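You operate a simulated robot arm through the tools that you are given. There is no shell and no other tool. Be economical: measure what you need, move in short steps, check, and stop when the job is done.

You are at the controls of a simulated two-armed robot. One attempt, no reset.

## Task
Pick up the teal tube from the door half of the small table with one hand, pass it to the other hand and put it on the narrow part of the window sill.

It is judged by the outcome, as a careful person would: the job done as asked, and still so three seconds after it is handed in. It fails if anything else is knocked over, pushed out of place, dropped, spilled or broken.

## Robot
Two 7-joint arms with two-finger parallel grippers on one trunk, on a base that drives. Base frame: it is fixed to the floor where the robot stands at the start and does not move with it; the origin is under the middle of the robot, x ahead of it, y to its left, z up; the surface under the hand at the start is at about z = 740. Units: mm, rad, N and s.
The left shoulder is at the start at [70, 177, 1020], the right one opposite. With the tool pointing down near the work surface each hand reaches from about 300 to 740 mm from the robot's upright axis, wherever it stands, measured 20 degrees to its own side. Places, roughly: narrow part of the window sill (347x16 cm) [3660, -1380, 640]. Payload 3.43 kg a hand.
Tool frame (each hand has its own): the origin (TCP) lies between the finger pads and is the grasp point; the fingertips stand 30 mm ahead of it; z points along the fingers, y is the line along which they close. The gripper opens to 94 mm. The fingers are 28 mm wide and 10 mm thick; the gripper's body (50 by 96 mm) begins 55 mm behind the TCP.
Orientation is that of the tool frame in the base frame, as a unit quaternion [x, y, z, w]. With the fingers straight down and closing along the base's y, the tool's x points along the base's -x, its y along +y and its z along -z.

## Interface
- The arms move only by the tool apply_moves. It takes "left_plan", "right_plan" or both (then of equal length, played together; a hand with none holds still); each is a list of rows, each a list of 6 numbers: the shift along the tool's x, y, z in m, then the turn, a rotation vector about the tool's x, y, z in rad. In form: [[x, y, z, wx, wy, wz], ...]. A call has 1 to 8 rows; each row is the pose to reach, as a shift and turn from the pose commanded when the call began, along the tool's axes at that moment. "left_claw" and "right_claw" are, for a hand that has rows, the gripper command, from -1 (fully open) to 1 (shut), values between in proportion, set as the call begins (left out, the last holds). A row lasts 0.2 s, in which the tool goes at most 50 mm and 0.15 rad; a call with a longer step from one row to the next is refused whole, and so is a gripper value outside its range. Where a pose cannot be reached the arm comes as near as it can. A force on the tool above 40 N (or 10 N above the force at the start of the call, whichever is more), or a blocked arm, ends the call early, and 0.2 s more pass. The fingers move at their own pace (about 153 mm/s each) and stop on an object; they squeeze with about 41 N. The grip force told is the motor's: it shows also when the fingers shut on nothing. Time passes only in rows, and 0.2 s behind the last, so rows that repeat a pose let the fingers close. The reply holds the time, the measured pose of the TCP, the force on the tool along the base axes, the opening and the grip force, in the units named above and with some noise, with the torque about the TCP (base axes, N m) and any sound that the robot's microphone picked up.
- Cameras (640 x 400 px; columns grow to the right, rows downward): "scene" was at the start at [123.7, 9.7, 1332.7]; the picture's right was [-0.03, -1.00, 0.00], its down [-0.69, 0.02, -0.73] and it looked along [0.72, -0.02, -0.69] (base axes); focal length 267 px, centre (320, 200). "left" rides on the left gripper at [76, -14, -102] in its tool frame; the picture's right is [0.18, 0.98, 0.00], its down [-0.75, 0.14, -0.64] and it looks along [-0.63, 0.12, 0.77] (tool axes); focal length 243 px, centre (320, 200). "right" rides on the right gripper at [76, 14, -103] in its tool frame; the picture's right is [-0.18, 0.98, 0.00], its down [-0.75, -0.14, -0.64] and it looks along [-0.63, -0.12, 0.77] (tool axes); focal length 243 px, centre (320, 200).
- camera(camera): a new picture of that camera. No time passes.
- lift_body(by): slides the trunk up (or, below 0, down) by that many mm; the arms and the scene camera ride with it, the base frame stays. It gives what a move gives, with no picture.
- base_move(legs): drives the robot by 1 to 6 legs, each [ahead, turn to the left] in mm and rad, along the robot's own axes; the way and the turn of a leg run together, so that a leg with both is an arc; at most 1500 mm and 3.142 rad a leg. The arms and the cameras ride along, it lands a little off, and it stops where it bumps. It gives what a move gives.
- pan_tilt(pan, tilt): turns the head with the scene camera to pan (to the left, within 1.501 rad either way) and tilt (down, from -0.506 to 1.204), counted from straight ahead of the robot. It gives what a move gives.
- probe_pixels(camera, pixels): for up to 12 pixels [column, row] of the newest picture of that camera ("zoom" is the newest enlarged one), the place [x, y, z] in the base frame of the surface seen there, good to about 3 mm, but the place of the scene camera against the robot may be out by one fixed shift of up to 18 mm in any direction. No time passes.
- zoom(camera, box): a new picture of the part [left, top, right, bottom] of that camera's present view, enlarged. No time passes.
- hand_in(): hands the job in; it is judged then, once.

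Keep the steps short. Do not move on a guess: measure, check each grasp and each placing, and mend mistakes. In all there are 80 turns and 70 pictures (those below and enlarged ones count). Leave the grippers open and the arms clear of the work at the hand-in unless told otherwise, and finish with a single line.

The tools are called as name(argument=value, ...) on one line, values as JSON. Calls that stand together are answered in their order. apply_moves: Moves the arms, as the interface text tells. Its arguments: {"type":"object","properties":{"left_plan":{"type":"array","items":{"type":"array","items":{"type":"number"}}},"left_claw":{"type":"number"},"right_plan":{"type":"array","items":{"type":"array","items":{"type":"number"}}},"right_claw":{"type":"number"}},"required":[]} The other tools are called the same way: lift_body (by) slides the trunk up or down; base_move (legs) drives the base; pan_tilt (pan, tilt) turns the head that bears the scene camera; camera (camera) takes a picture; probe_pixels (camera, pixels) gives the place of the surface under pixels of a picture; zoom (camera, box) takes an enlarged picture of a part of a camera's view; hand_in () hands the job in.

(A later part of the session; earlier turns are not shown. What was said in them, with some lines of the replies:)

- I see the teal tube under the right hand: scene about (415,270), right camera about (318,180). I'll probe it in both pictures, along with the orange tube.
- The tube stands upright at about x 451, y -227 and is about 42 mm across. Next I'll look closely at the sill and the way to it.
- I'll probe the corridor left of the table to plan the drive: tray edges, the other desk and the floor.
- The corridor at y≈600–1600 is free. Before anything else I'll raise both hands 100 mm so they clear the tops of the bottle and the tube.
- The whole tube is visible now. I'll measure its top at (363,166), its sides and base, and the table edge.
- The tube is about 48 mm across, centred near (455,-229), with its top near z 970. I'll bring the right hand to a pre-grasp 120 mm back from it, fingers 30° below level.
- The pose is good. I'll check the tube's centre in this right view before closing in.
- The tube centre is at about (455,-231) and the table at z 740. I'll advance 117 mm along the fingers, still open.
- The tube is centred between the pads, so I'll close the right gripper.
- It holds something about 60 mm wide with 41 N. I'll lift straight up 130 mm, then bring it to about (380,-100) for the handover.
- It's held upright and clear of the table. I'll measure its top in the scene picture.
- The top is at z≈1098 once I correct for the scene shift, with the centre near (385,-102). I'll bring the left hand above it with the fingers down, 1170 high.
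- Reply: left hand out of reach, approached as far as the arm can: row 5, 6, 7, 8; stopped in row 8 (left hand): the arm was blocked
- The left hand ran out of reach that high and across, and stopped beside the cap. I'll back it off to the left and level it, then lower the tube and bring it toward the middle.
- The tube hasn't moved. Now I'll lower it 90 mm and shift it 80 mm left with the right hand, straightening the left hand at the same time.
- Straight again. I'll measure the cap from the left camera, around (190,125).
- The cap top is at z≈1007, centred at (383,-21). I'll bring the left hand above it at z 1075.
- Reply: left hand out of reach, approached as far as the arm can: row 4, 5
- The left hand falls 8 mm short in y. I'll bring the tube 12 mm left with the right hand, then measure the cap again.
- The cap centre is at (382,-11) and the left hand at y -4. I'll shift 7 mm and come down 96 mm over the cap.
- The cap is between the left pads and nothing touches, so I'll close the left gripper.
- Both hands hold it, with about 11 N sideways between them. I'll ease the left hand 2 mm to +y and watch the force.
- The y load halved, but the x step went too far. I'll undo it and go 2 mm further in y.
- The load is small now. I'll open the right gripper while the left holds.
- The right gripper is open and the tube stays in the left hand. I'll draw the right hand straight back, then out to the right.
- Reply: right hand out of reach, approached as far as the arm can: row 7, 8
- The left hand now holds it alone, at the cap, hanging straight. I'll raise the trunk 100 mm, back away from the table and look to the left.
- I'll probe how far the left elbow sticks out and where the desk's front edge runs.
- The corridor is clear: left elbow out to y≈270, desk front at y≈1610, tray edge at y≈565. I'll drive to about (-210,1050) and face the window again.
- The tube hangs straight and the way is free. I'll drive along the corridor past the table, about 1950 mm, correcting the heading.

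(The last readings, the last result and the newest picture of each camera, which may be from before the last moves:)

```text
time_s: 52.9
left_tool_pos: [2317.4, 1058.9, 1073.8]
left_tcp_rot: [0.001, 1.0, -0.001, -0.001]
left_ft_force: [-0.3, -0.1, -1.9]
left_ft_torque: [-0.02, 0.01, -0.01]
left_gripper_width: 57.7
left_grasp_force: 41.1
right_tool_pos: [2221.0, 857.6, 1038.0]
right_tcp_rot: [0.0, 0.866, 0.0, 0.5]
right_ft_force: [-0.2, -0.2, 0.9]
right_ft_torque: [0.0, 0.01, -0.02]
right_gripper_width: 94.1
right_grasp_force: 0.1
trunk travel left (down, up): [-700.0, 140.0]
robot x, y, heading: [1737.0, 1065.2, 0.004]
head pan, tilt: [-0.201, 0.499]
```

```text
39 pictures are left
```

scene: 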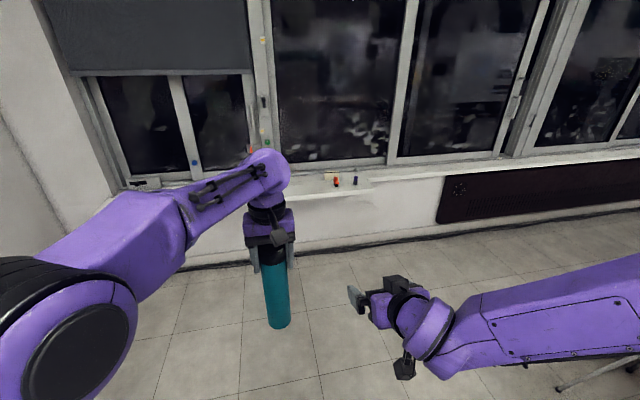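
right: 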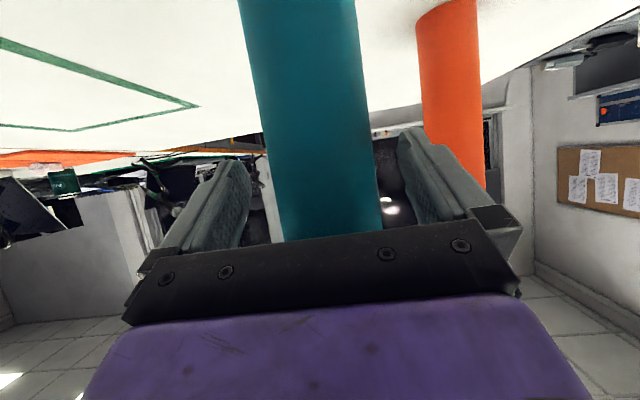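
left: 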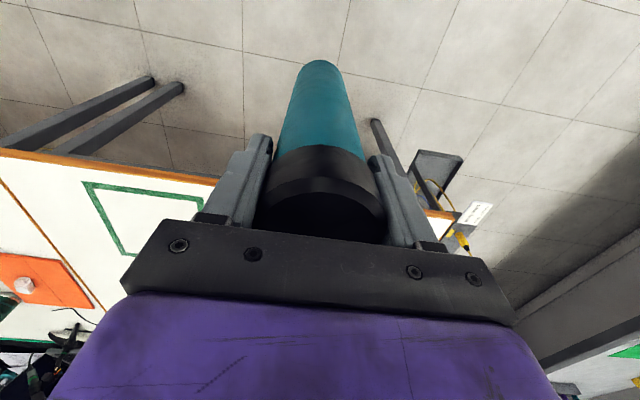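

The wide ledge ends near (370,185) and the narrow sill runs on to the right. I'll measure both, plus the chair leg.

probe_pixels(camera="scene", pixels=[[368, 185], [366, 175], [385, 172], [420, 168], [420, 173], [420, 178], [460, 166], [460, 171], [480, 210], [565, 385], [335, 182], [440, 235]])

zoom(camera="scene", box=[300, 130, 540, 280])

```text
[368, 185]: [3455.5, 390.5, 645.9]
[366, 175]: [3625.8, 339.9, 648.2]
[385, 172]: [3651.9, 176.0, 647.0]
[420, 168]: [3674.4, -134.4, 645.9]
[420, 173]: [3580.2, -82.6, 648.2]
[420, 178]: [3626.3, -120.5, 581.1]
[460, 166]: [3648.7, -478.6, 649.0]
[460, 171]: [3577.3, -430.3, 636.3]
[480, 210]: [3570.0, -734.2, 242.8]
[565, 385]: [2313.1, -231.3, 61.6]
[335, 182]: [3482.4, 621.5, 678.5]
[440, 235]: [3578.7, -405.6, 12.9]
```

```text
2.67 times, centred on (420, 205) of scene
```

zoom: 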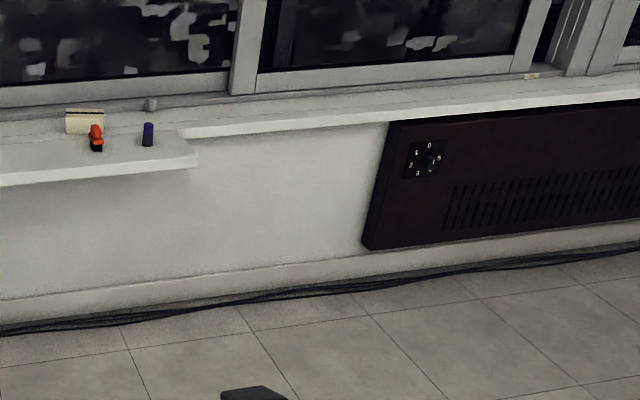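

The narrow sill spans x≈3580–3740 at z≈640, for y below ~390. The chair leg is at (2313,-231), more than 500 mm off a diagonal path. I'll drive to about (2850,30) facing the window.

base_move(legs=[[0, -0.75], [760, 0], [760, 0], [0, 0.746]])

pan_tilt(pan=-0.1, tilt=0.75)

camera(camera="scene")

camera(camera="left")

```text
time_s: 64.5
left_tool_pos: [3420.9, 34.0, 1074.6]
left_tcp_rot: [0.008, 1.0, -0.002, 0.0]
left_ft_force: [-1.2, -1.0, -2.0]
left_ft_torque: [-0.05, 0.02, 0.02]
left_gripper_width: 57.6
left_grasp_force: 41.4
right_tool_pos: [3321.0, -165.8, 1038.0]
right_tcp_rot: [0.006, 0.866, -0.003, 0.501]
right_ft_force: [1.1, -0.1, -0.8]
right_ft_torque: [0.0, 0.0, 0.0]
right_gripper_width: 94.1
right_grasp_force: 0.0
trunk travel left (down, up): [-700.0, 140.0]
robot x, y, heading: [2836.1, 45.6, -0.014]
head pan, tilt: [-0.201, 0.499]
```

```text
time_s: 65.3
left_tool_pos: [3419.6, 33.2, 1073.2]
left_tcp_rot: [0.009, 1.0, -0.001, -0.001]
left_ft_force: [0.3, 0.2, -3.1]
left_ft_torque: [-0.01, 0.01, 0.02]
left_gripper_width: 57.7
left_grasp_force: 41.5
right_tool_pos: [3317.8, -166.7, 1038.0]
right_tcp_rot: [0.006, 0.865, -0.004, 0.501]
right_ft_force: [-0.4, -0.5, -0.8]
right_ft_torque: [0.0, -0.03, -0.02]
right_gripper_width: 94.1
right_grasp_force: 0.1
trunk travel left (down, up): [-700.0, 140.0]
robot x, y, heading: [2834.2, 51.0, -0.01]
head pan, tilt: [-0.099, 0.75]
```

```text
37 pictures are left
```

scene: 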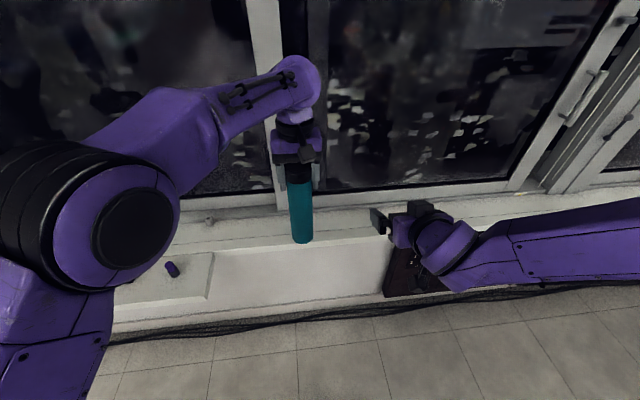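

```text
36 pictures are left
```

left: 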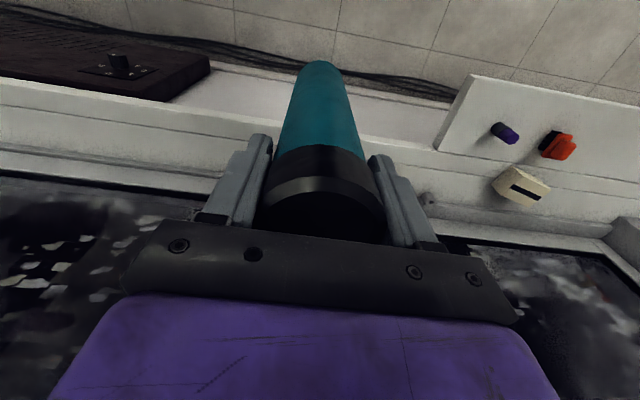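

The sill shows in both views. I'll use the left hand camera, which has no fixed shift, to measure its front edge, the line across it and its level.

probe_pixels(camera="left", pixels=[[240, 118], [240, 125], [238, 135], [400, 135], [400, 142], [400, 150], [400, 160], [420, 185], [440, 215], [100, 160], [100, 150], [180, 160]])

zoom(camera="scene", box=[180, 150, 420, 300])

probe_pixels(camera="scene", pixels=[[340, 240], [340, 233], [340, 225], [340, 215], [340, 207], [340, 200], [270, 245], [270, 235], [270, 225], [270, 212], [301, 235], [301, 190]])

```text
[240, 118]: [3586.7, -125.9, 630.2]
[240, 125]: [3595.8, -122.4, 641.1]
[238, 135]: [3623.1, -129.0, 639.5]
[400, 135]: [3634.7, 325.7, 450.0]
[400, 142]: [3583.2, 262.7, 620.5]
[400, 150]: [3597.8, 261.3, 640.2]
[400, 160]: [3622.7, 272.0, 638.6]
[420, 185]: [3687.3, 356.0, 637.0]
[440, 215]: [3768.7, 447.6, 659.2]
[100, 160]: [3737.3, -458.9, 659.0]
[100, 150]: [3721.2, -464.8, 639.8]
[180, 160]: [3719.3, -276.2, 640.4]
```

```text
2.67 times, centred on (300, 225) of scene
```

zoom: 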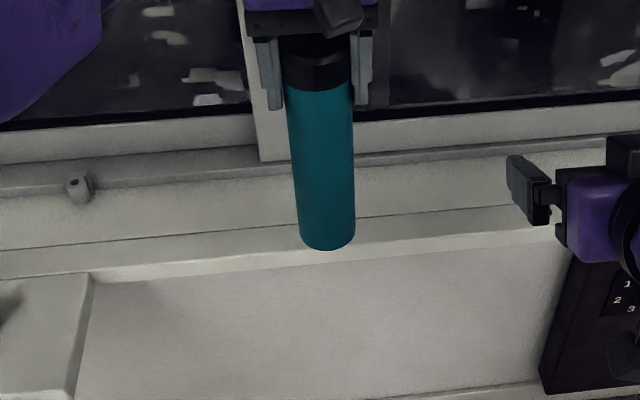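

```text
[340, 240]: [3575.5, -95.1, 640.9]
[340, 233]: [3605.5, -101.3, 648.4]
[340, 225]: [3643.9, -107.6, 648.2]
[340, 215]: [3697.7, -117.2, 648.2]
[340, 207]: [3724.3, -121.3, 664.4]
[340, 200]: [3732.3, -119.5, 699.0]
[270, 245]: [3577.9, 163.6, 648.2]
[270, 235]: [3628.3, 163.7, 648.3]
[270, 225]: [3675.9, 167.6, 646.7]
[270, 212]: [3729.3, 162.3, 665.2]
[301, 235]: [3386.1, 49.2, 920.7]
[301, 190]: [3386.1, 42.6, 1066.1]
```

The sill top is flat at z 640 from x≈3587 to ≈3722, so I'll aim for x≈3650, y≈35. First I'll check the window face above it and the space on the right side.

probe_pixels(camera="scene", pixels=[[262, 60], [262, 20], [275, 170], [350, 150], [350, 190], [280, 200], [350, 60], [305, 70], [318, 85]])

pan_tilt(pan=-1.2, tilt=0.6)

camera(camera="scene")

```text
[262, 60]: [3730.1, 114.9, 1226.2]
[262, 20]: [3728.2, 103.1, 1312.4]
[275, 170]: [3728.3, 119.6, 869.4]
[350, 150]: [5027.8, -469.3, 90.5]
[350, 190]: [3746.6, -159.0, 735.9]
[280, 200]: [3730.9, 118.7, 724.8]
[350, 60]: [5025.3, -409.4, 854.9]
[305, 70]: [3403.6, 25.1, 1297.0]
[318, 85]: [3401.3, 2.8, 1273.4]
```

```text
time_s: 66.6
left_tool_pos: [3420.1, 34.2, 1073.7]
left_tcp_rot: [0.008, 1.0, -0.001, 0.0]
left_ft_force: [-0.9, 0.7, -1.0]
left_ft_torque: [-0.01, -0.01, -0.01]
left_gripper_width: 57.4
left_grasp_force: 41.0
right_tool_pos: [3317.9, -166.2, 1038.0]
right_tcp_rot: [0.007, 0.866, -0.004, 0.5]
right_ft_force: [-1.0, -0.5, 0.6]
right_ft_torque: [0.0, 0.01, -0.03]
right_gripper_width: 93.9
right_grasp_force: 0.0
trunk travel left (down, up): [-700.0, 140.0]
robot x, y, heading: [2835.2, 49.6, -0.016]
head pan, tilt: [-1.201, 0.6]
```

```text
34 pictures are left
```

scene: 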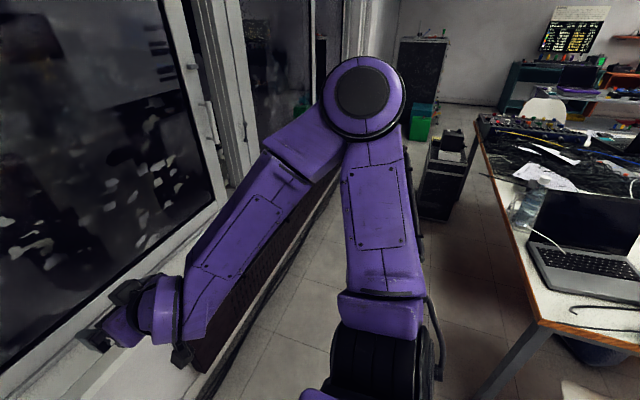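

The right elbow reaches out along the window. I'll measure its place against the window and the table.

probe_pixels(camera="scene", pixels=[[365, 90], [330, 85], [340, 140], [290, 140], [240, 200], [160, 310], [230, 180], [210, 60], [530, 330], [500, 230], [480, 120]])

```text
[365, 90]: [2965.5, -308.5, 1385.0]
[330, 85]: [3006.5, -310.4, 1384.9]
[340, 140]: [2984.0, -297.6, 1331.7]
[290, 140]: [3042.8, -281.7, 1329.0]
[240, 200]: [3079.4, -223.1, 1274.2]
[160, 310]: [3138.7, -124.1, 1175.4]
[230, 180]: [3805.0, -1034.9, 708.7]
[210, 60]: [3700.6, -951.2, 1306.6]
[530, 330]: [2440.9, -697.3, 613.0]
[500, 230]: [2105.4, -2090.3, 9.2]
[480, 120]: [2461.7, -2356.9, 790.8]
```

Everything clears. I'll drive 215 mm toward the sill, then look.

base_move(legs=[[215, 0.012]])

pan_tilt(pan=-0.1, tilt=0.75)

camera(camera="scene")

camera(camera="left")

camera(camera="right")

```text
time_s: 68.3
left_tool_pos: [3632.2, 37.8, 1075.2]
left_tcp_rot: [0.003, 1.0, -0.001, 0.0]
left_ft_force: [-0.2, 0.1, -1.7]
left_ft_torque: [-0.02, 0.01, -0.01]
left_gripper_width: 57.6
left_grasp_force: 41.1
right_tool_pos: [3534.9, -162.5, 1037.5]
right_tcp_rot: [0.002, 0.866, -0.001, 0.499]
right_ft_force: [-1.2, 0.6, 0.1]
right_ft_torque: [0.02, 0.01, -0.01]
right_gripper_width: 94.1
right_grasp_force: 0.2
trunk travel left (down, up): [-700.0, 140.0]
robot x, y, heading: [3050.1, 48.3, 0.002]
head pan, tilt: [-1.201, 0.6]
```

```text
time_s: 69.6
left_tool_pos: [3634.1, 37.1, 1074.5]
left_tcp_rot: [0.003, 1.0, -0.002, -0.001]
left_ft_force: [0.0, 0.1, -2.0]
left_ft_torque: [-0.02, 0.02, -0.04]
left_gripper_width: 57.7
left_grasp_force: 41.4
right_tool_pos: [3534.2, -164.2, 1037.6]
right_tcp_rot: [0.002, 0.866, -0.001, 0.5]
right_ft_force: [0.7, 0.4, -0.3]
right_ft_torque: [0.02, 0.0, 0.0]
right_gripper_width: 94.1
right_grasp_force: 0.0
trunk travel left (down, up): [-700.0, 140.0]
robot x, y, heading: [3049.5, 46.2, -0.007]
head pan, tilt: [-0.099, 0.75]
```

```text
33 pictures are left
```

scene: 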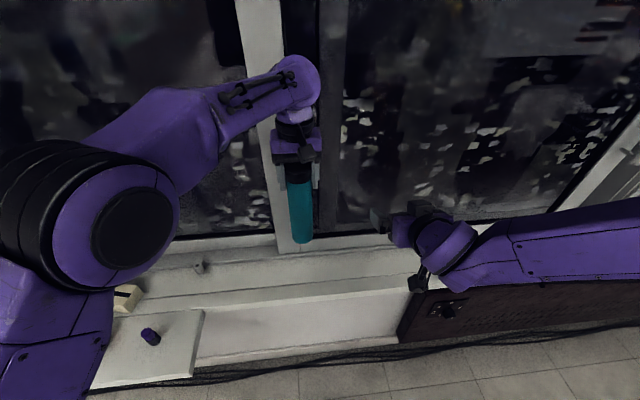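

```text
32 pictures are left
```

left: 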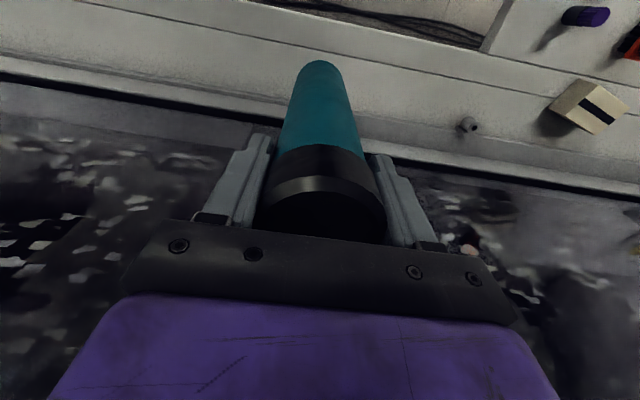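

```text
31 pictures are left
```

right: 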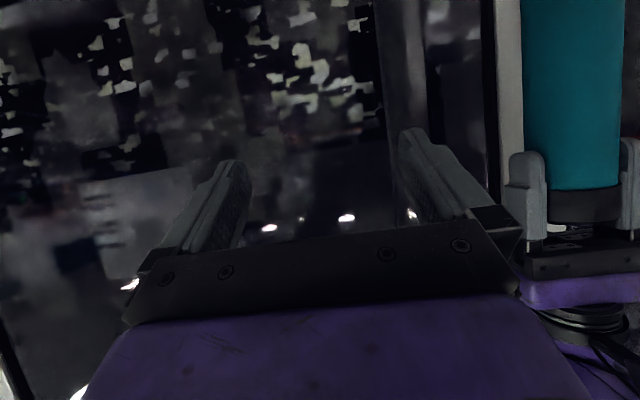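

I'll measure the tube's own position from the left and right cameras before lowering.

probe_pixels(camera="left", pixels=[[319, 64], [319, 80], [319, 120], [322, 215], [322, 185], [200, 75], [420, 75], [360, 130]])

probe_pixels(camera="right", pixels=[[575, 20], [575, 100], [575, 170], [585, 200], [510, 80], [430, 80]])

```text
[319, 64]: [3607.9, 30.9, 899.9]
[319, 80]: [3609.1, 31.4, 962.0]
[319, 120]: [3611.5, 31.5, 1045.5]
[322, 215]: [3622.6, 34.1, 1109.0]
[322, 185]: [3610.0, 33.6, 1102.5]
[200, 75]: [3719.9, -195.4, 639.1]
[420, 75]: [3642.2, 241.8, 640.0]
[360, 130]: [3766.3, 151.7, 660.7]
```

```text
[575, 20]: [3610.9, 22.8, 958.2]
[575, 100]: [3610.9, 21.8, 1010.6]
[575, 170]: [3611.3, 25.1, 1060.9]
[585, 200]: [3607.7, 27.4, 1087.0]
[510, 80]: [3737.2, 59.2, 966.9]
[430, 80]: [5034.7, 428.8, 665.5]
```

The tube centre is at about (3639,33), with its bottom near z 878. I'll lower the trunk 200 mm, leaving about 38 mm above the sill.

lift_body(by=-200)

apply_moves(left_plan=[[-0.006, 0, 0, 0, 0, 0], [-0.012, 0, 0, 0, 0, 0], [-0.012, 0, 0, 0, 0, 0]])

camera(camera="left")

camera(camera="right")

camera(camera="scene")

```text
time_s: 71.8
left_tool_pos: [3633.1, 37.4, 873.4]
left_tcp_rot: [0.003, 1.0, -0.001, 0.0]
left_ft_force: [-0.7, 0.0, -1.4]
left_ft_torque: [0.0, 0.0, 0.03]
left_gripper_width: 57.9
left_grasp_force: 40.8
right_tool_pos: [3534.9, -163.5, 838.3]
right_tcp_rot: [0.003, 0.866, -0.002, 0.499]
right_ft_force: [1.3, -0.6, 0.5]
right_ft_torque: [-0.01, 0.01, 0.0]
right_gripper_width: 94.0
right_grasp_force: 0.0
trunk travel left (down, up): [-500.0, 340.0]
robot x, y, heading: [3046.5, 50.3, -0.004]
head pan, tilt: [-0.099, 0.75]
```

```text
time_s: 72.6
left_tool_pos: [3645.1, 37.8, 873.5]
left_tcp_rot: [0.004, 1.0, -0.001, -0.001]
left_ft_force: [-0.7, 0.3, -2.0]
left_ft_torque: [0.0, -0.01, 0.03]
left_gripper_width: 57.6
left_grasp_force: 41.3
right_tool_pos: [3535.1, -163.0, 837.6]
right_tcp_rot: [0.002, 0.866, -0.001, 0.5]
right_ft_force: [-0.3, 0.3, -0.7]
right_ft_torque: [0.0, -0.01, 0.0]
right_gripper_width: 94.0
right_grasp_force: 0.0
trunk travel left (down, up): [-500.0, 340.0]
robot x, y, heading: [3047.6, 46.3, -0.009]
head pan, tilt: [-0.099, 0.75]
```

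```text
30 pictures are left
```

left: 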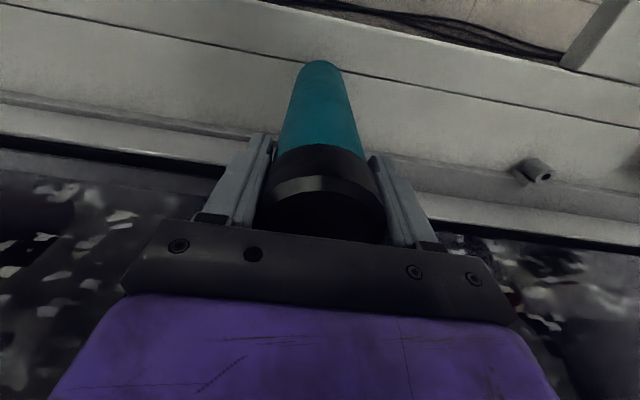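

```text
29 pictures are left
```

right: 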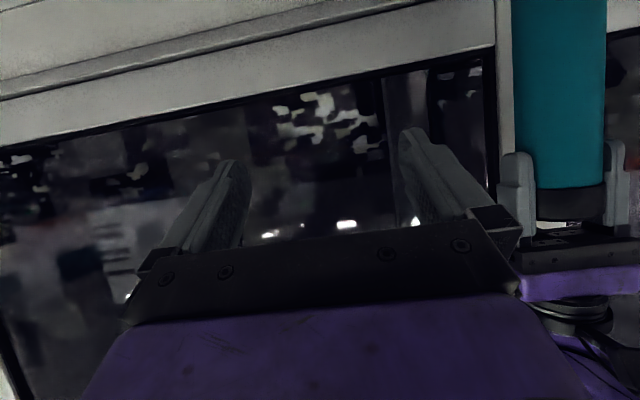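

```text
28 pictures are left
```

scene: 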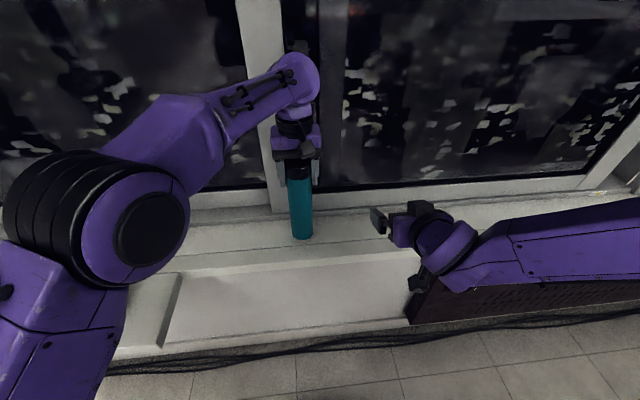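

The tube is over the flat sill. I'll lower 28 mm and then feel for contact in small steps.

apply_moves(left_plan=[[0, 0, 0.01, 0, 0, 0], [0, 0, 0.02, 0, 0, 0], [0, 0, 0.028, 0, 0, 0], [0, 0, 0.028, 0, 0, 0]])

apply_moves(left_plan=[[0, 0, 0.002, 0, 0, 0], [0, 0, 0.004, 0, 0, 0], [0, 0, 0.005, 0, 0, 0], [0, 0, 0.005, 0, 0, 0]])

camera(camera="left")

zoom(camera="scene", box=[220, 140, 380, 260])

```text
time_s: 73.6
left_tool_pos: [3645.7, 38.0, 845.2]
left_tcp_rot: [0.004, 1.0, -0.001, -0.001]
left_ft_force: [0.2, 0.4, -1.5]
left_ft_torque: [0.01, -0.01, -0.01]
left_gripper_width: 57.6
left_grasp_force: 41.0
right_tool_pos: [3534.7, -162.1, 838.5]
right_tcp_rot: [0.002, 0.866, -0.002, 0.501]
right_ft_force: [-0.5, 0.7, 0.1]
right_ft_torque: [0.01, 0.02, 0.0]
right_gripper_width: 93.9
right_grasp_force: 0.0
trunk travel left (down, up): [-500.0, 340.0]
robot x, y, heading: [3048.7, 47.6, -0.004]
head pan, tilt: [-0.099, 0.75]
```

```text
time_s: 74.6
left_tool_pos: [3645.2, 37.3, 840.6]
left_tcp_rot: [0.004, 1.0, -0.001, -0.001]
left_ft_force: [0.5, 0.3, -2.3]
left_ft_torque: [0.0, 0.01, 0.0]
left_gripper_width: 57.7
left_grasp_force: 41.0
right_tool_pos: [3536.9, -163.2, 837.2]
right_tcp_rot: [0.002, 0.866, -0.001, 0.5]
right_ft_force: [0.5, 0.2, 0.4]
right_ft_torque: [-0.02, -0.01, 0.01]
right_gripper_width: 93.9
right_grasp_force: 0.1
trunk travel left (down, up): [-500.0, 340.0]
robot x, y, heading: [3052.5, 53.0, -0.003]
head pan, tilt: [-0.099, 0.75]
```

```text
27 pictures are left
```

left: 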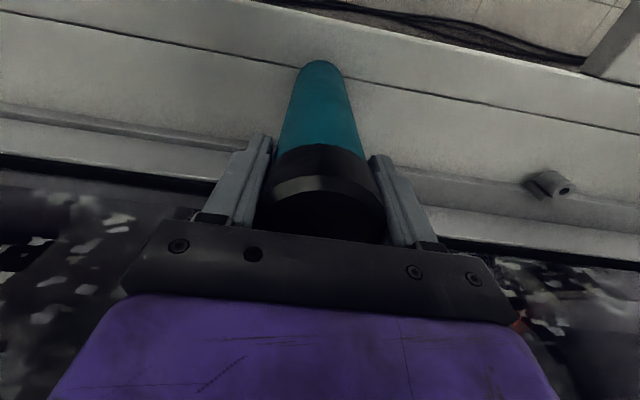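

```text
3.33 times, centred on (300, 200) of scene
```

zoom: 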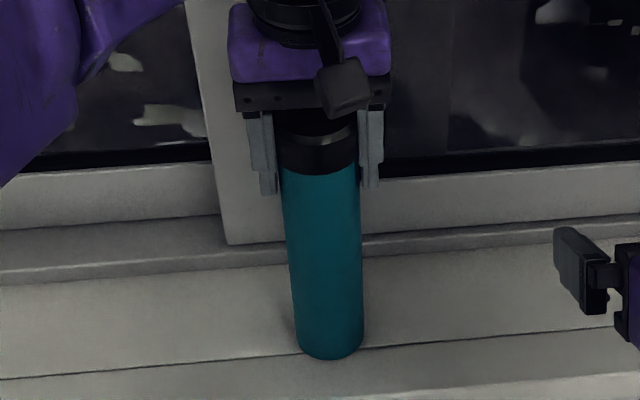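

There's no contact yet at TCP z 840.6, with a steady -2 N. I'll keep going down 1 mm at a time.

apply_moves(left_plan=[[0, 0, 0.001, 0, 0, 0], [0, 0, 0.002, 0, 0, 0], [0, 0, 0.003, 0, 0, 0], [0, 0, 0.003, 0, 0, 0]])

```text
time_s: 75.6
left_tool_pos: [3645.3, 36.9, 837.5]
left_tcp_rot: [0.004, 1.0, -0.001, -0.001]
left_ft_force: [-0.4, -0.1, -2.9]
left_ft_torque: [-0.04, 0.01, 0.04]
left_gripper_width: 57.5
left_grasp_force: 41.2
right_tool_pos: [3534.7, -164.3, 837.8]
right_tcp_rot: [0.003, 0.866, -0.002, 0.5]
right_ft_force: [0.0, -0.7, 0.6]
right_ft_torque: [-0.03, 0.03, 0.0]
right_gripper_width: 94.0
right_grasp_force: 0.0
trunk travel left (down, up): [-500.0, 340.0]
robot x, y, heading: [3049.2, 46.7, -0.006]
head pan, tilt: [-0.099, 0.75]
```

Still free. Another 3 mm down.

apply_moves(left_plan=[[0, 0, 0.001, 0, 0, 0], [0, 0, 0.002, 0, 0, 0], [0, 0, 0.003, 0, 0, 0], [0, 0, 0.003, 0, 0, 0]])

```text
time_s: 76.6
left_tool_pos: [3645.1, 36.9, 836.2]
left_tcp_rot: [0.004, 1.0, -0.001, -0.001]
left_ft_force: [0.8, 0.3, 2.6]
left_ft_torque: [0.13, -0.18, 0.0]
left_gripper_width: 57.5
left_grasp_force: 41.5
right_tool_pos: [3534.1, -162.3, 837.9]
right_tcp_rot: [0.002, 0.866, -0.001, 0.5]
right_ft_force: [0.2, -0.1, 0.0]
right_ft_torque: [-0.02, 0.02, -0.03]
right_gripper_width: 94.0
right_grasp_force: 0.1
trunk travel left (down, up): [-500.0, 340.0]
robot x, y, heading: [3047.6, 48.9, -0.004]
head pan, tilt: [-0.099, 0.75]
```

Contact: the force went from -2.5 to +2.6 N. I'll press 1 mm more to seat it flat.

apply_moves(left_plan=[[0, 0, 0.001, 0, 0, 0], [0, 0, 0.001, 0, 0, 0]])

zoom(camera="scene", box=[220, 140, 380, 260])

```text
time_s: 77.2
left_tool_pos: [3644.1, 37.7, 836.8]
left_tcp_rot: [0.004, 1.0, 0.0, 0.001]
left_ft_force: [4.0, 0.9, 9.7]
left_ft_torque: [0.35, -0.43, -0.06]
left_gripper_width: 57.3
left_grasp_force: 41.4
right_tool_pos: [3533.4, -163.4, 838.1]
right_tcp_rot: [0.002, 0.866, -0.002, 0.5]
right_ft_force: [-0.1, -0.5, -0.9]
right_ft_torque: [0.0, 0.01, -0.02]
right_gripper_width: 93.9
right_grasp_force: 0.1
trunk travel left (down, up): [-500.0, 340.0]
robot x, y, heading: [3053.7, 47.9, -0.006]
head pan, tilt: [-0.099, 0.75]
```

```text
3.33 times, centred on (300, 200) of scene
```

zoom: 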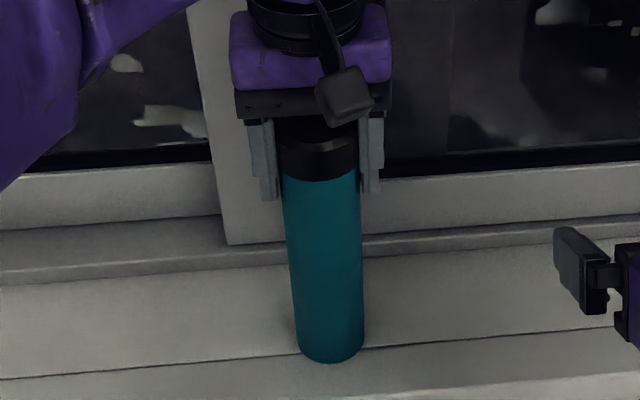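

It stands firmly on the sill, clear of the frame. I'll relieve the 1 mm and open the fingers gently, part way first.

apply_moves(left_plan=[[0, 0, -0.001, 0, 0, 0], [0, 0, -0.001, 0, 0, 0]])

apply_moves(left_plan=[[0, 0, 0, 0, 0, 0], [0, 0, 0, 0, 0, 0], [0, 0, 0, 0, 0, 0]], left_claw=-0.45)

zoom(camera="scene", box=[220, 140, 380, 260])

camera(camera="left")

```text
time_s: 77.8
left_tool_pos: [3643.5, 36.3, 836.3]
left_tcp_rot: [0.005, 1.0, -0.001, 0.0]
left_ft_force: [4.2, 0.8, 8.5]
left_ft_torque: [0.37, -0.54, -0.08]
left_gripper_width: 57.4
left_grasp_force: 41.0
right_tool_pos: [3535.1, -163.3, 838.5]
right_tcp_rot: [0.002, 0.866, -0.002, 0.5]
right_ft_force: [0.4, -0.1, -0.4]
right_ft_torque: [-0.01, -0.01, -0.02]
right_gripper_width: 93.9
right_grasp_force: 0.0
trunk travel left (down, up): [-500.0, 340.0]
robot x, y, heading: [3050.9, 50.0, -0.007]
head pan, tilt: [-0.099, 0.75]
```

```text
time_s: 78.6
left_tool_pos: [3645.5, 36.3, 836.2]
left_tcp_rot: [0.004, 1.0, -0.001, -0.001]
left_ft_force: [0.7, -0.2, 0.6]
left_ft_torque: [-0.02, 0.02, 0.03]
left_gripper_width: 68.2
left_grasp_force: 0.1
right_tool_pos: [3534.3, -163.6, 838.4]
right_tcp_rot: [0.002, 0.866, -0.002, 0.5]
right_ft_force: [0.0, -0.7, -0.3]
right_ft_torque: [-0.02, -0.03, 0.0]
right_gripper_width: 93.9
right_grasp_force: 0.1
trunk travel left (down, up): [-500.0, 340.0]
robot x, y, heading: [3047.3, 49.8, -0.009]
head pan, tilt: [-0.099, 0.75]
```

```text
3.33 times, centred on (300, 200) of scene
```

zoom: 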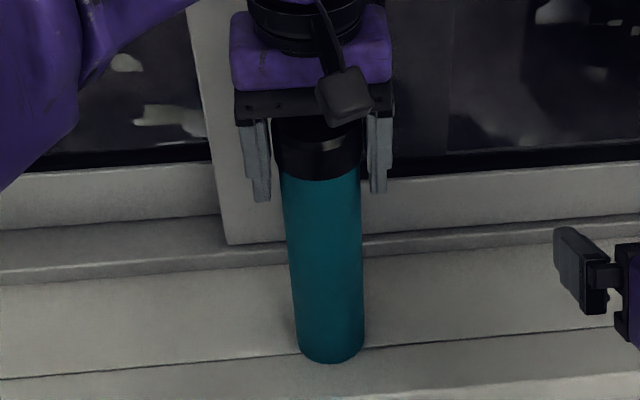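

```text
23 pictures are left
```

left: 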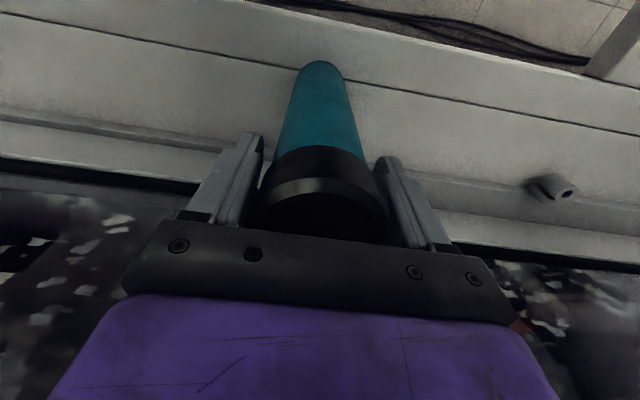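

It stands on its own. I'll open fully, then raise the trunk straight up.

apply_moves(left_plan=[[0, 0, 0, 0, 0, 0], [0, 0, 0, 0, 0, 0]], left_claw=-1)

lift_body(by=150)

camera(camera="scene")

```text
time_s: 79.2
left_tool_pos: [3644.4, 37.2, 834.9]
left_tcp_rot: [0.003, 1.0, -0.001, 0.0]
left_ft_force: [-0.5, 0.1, -0.3]
left_ft_torque: [0.0, -0.01, 0.01]
left_gripper_width: 93.9
left_grasp_force: 0.1
right_tool_pos: [3535.1, -164.3, 836.6]
right_tcp_rot: [0.002, 0.866, -0.002, 0.5]
right_ft_force: [0.2, 0.3, -0.8]
right_ft_torque: [-0.02, 0.01, -0.02]
right_gripper_width: 93.9
right_grasp_force: 0.0
trunk travel left (down, up): [-500.0, 340.0]
robot x, y, heading: [3047.5, 49.4, -0.004]
head pan, tilt: [-0.099, 0.75]
```

```text
time_s: 80.9
left_tool_pos: [3644.1, 37.2, 985.7]
left_tcp_rot: [0.004, 1.0, -0.001, -0.001]
left_ft_force: [-0.8, 0.5, 0.4]
left_ft_torque: [0.04, -0.02, 0.01]
left_gripper_width: 94.0
left_grasp_force: 0.0
right_tool_pos: [3536.0, -163.2, 988.1]
right_tcp_rot: [0.001, 0.866, 0.0, 0.5]
right_ft_force: [-0.5, 0.7, 0.1]
right_ft_torque: [0.0, -0.01, 0.03]
right_gripper_width: 93.9
right_grasp_force: 0.1
trunk travel left (down, up): [-650.0, 190.0]
robot x, y, heading: [3049.9, 46.9, -0.004]
head pan, tilt: [-0.099, 0.75]
```

```text
22 pictures are left
```

scene: 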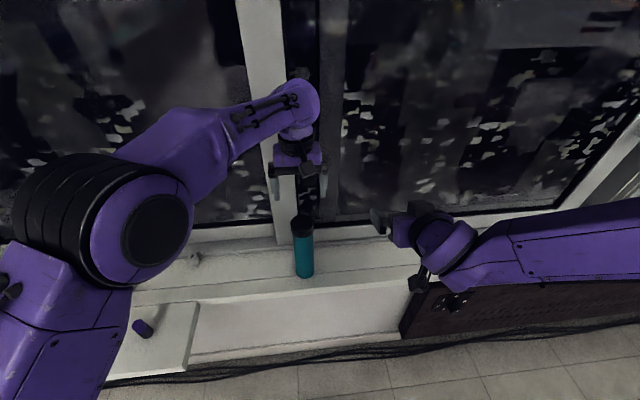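

The tube stands upright on the narrow sill with the hand 85 mm above it. I'll back the robot away 200 mm and take a last look.

base_move(legs=[[-200, 0]])

camera(camera="scene")

camera(camera="left")

```text
time_s: 82.5
left_tool_pos: [3445.0, 38.0, 986.0]
left_tcp_rot: [0.004, 1.0, -0.001, -0.001]
left_ft_force: [-0.6, -0.8, 0.2]
left_ft_torque: [-0.01, 0.03, -0.01]
left_gripper_width: 94.0
left_grasp_force: 0.2
right_tool_pos: [3334.5, -163.6, 988.1]
right_tcp_rot: [0.002, 0.866, -0.001, 0.501]
right_ft_force: [0.2, 0.0, 0.6]
right_ft_torque: [0.02, 0.05, 0.0]
right_gripper_width: 94.1
right_grasp_force: 0.0
trunk travel left (down, up): [-650.0, 190.0]
robot x, y, heading: [2849.0, 48.7, 0.001]
head pan, tilt: [-0.099, 0.75]
```

```text
21 pictures are left
```

scene: 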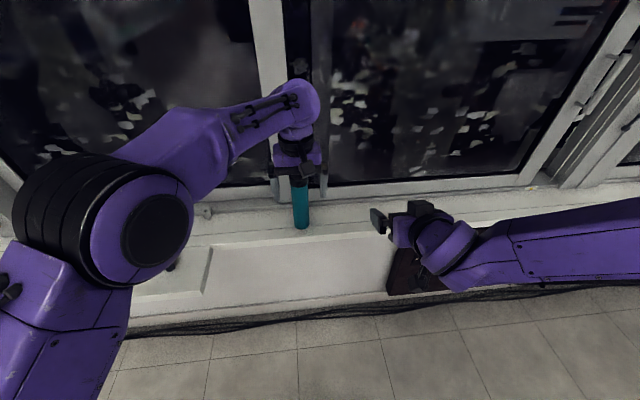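

```text
20 pictures are left
```

left: 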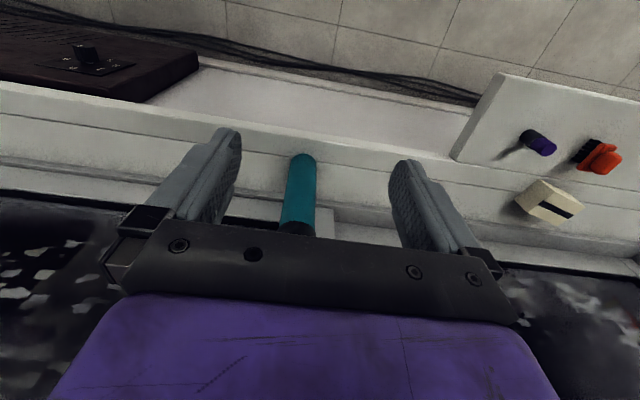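

The tube stands upright on the narrow sill, both grippers are open and the arms are clear, and the things on the ledge are where they were. I'm handing in.

hand_in()

```text
The job is handed in.
```

The teal tube was picked up with the right hand, passed to the left, and now stands upright on the narrow part of the window sill, with both grippers open and the arms clear.
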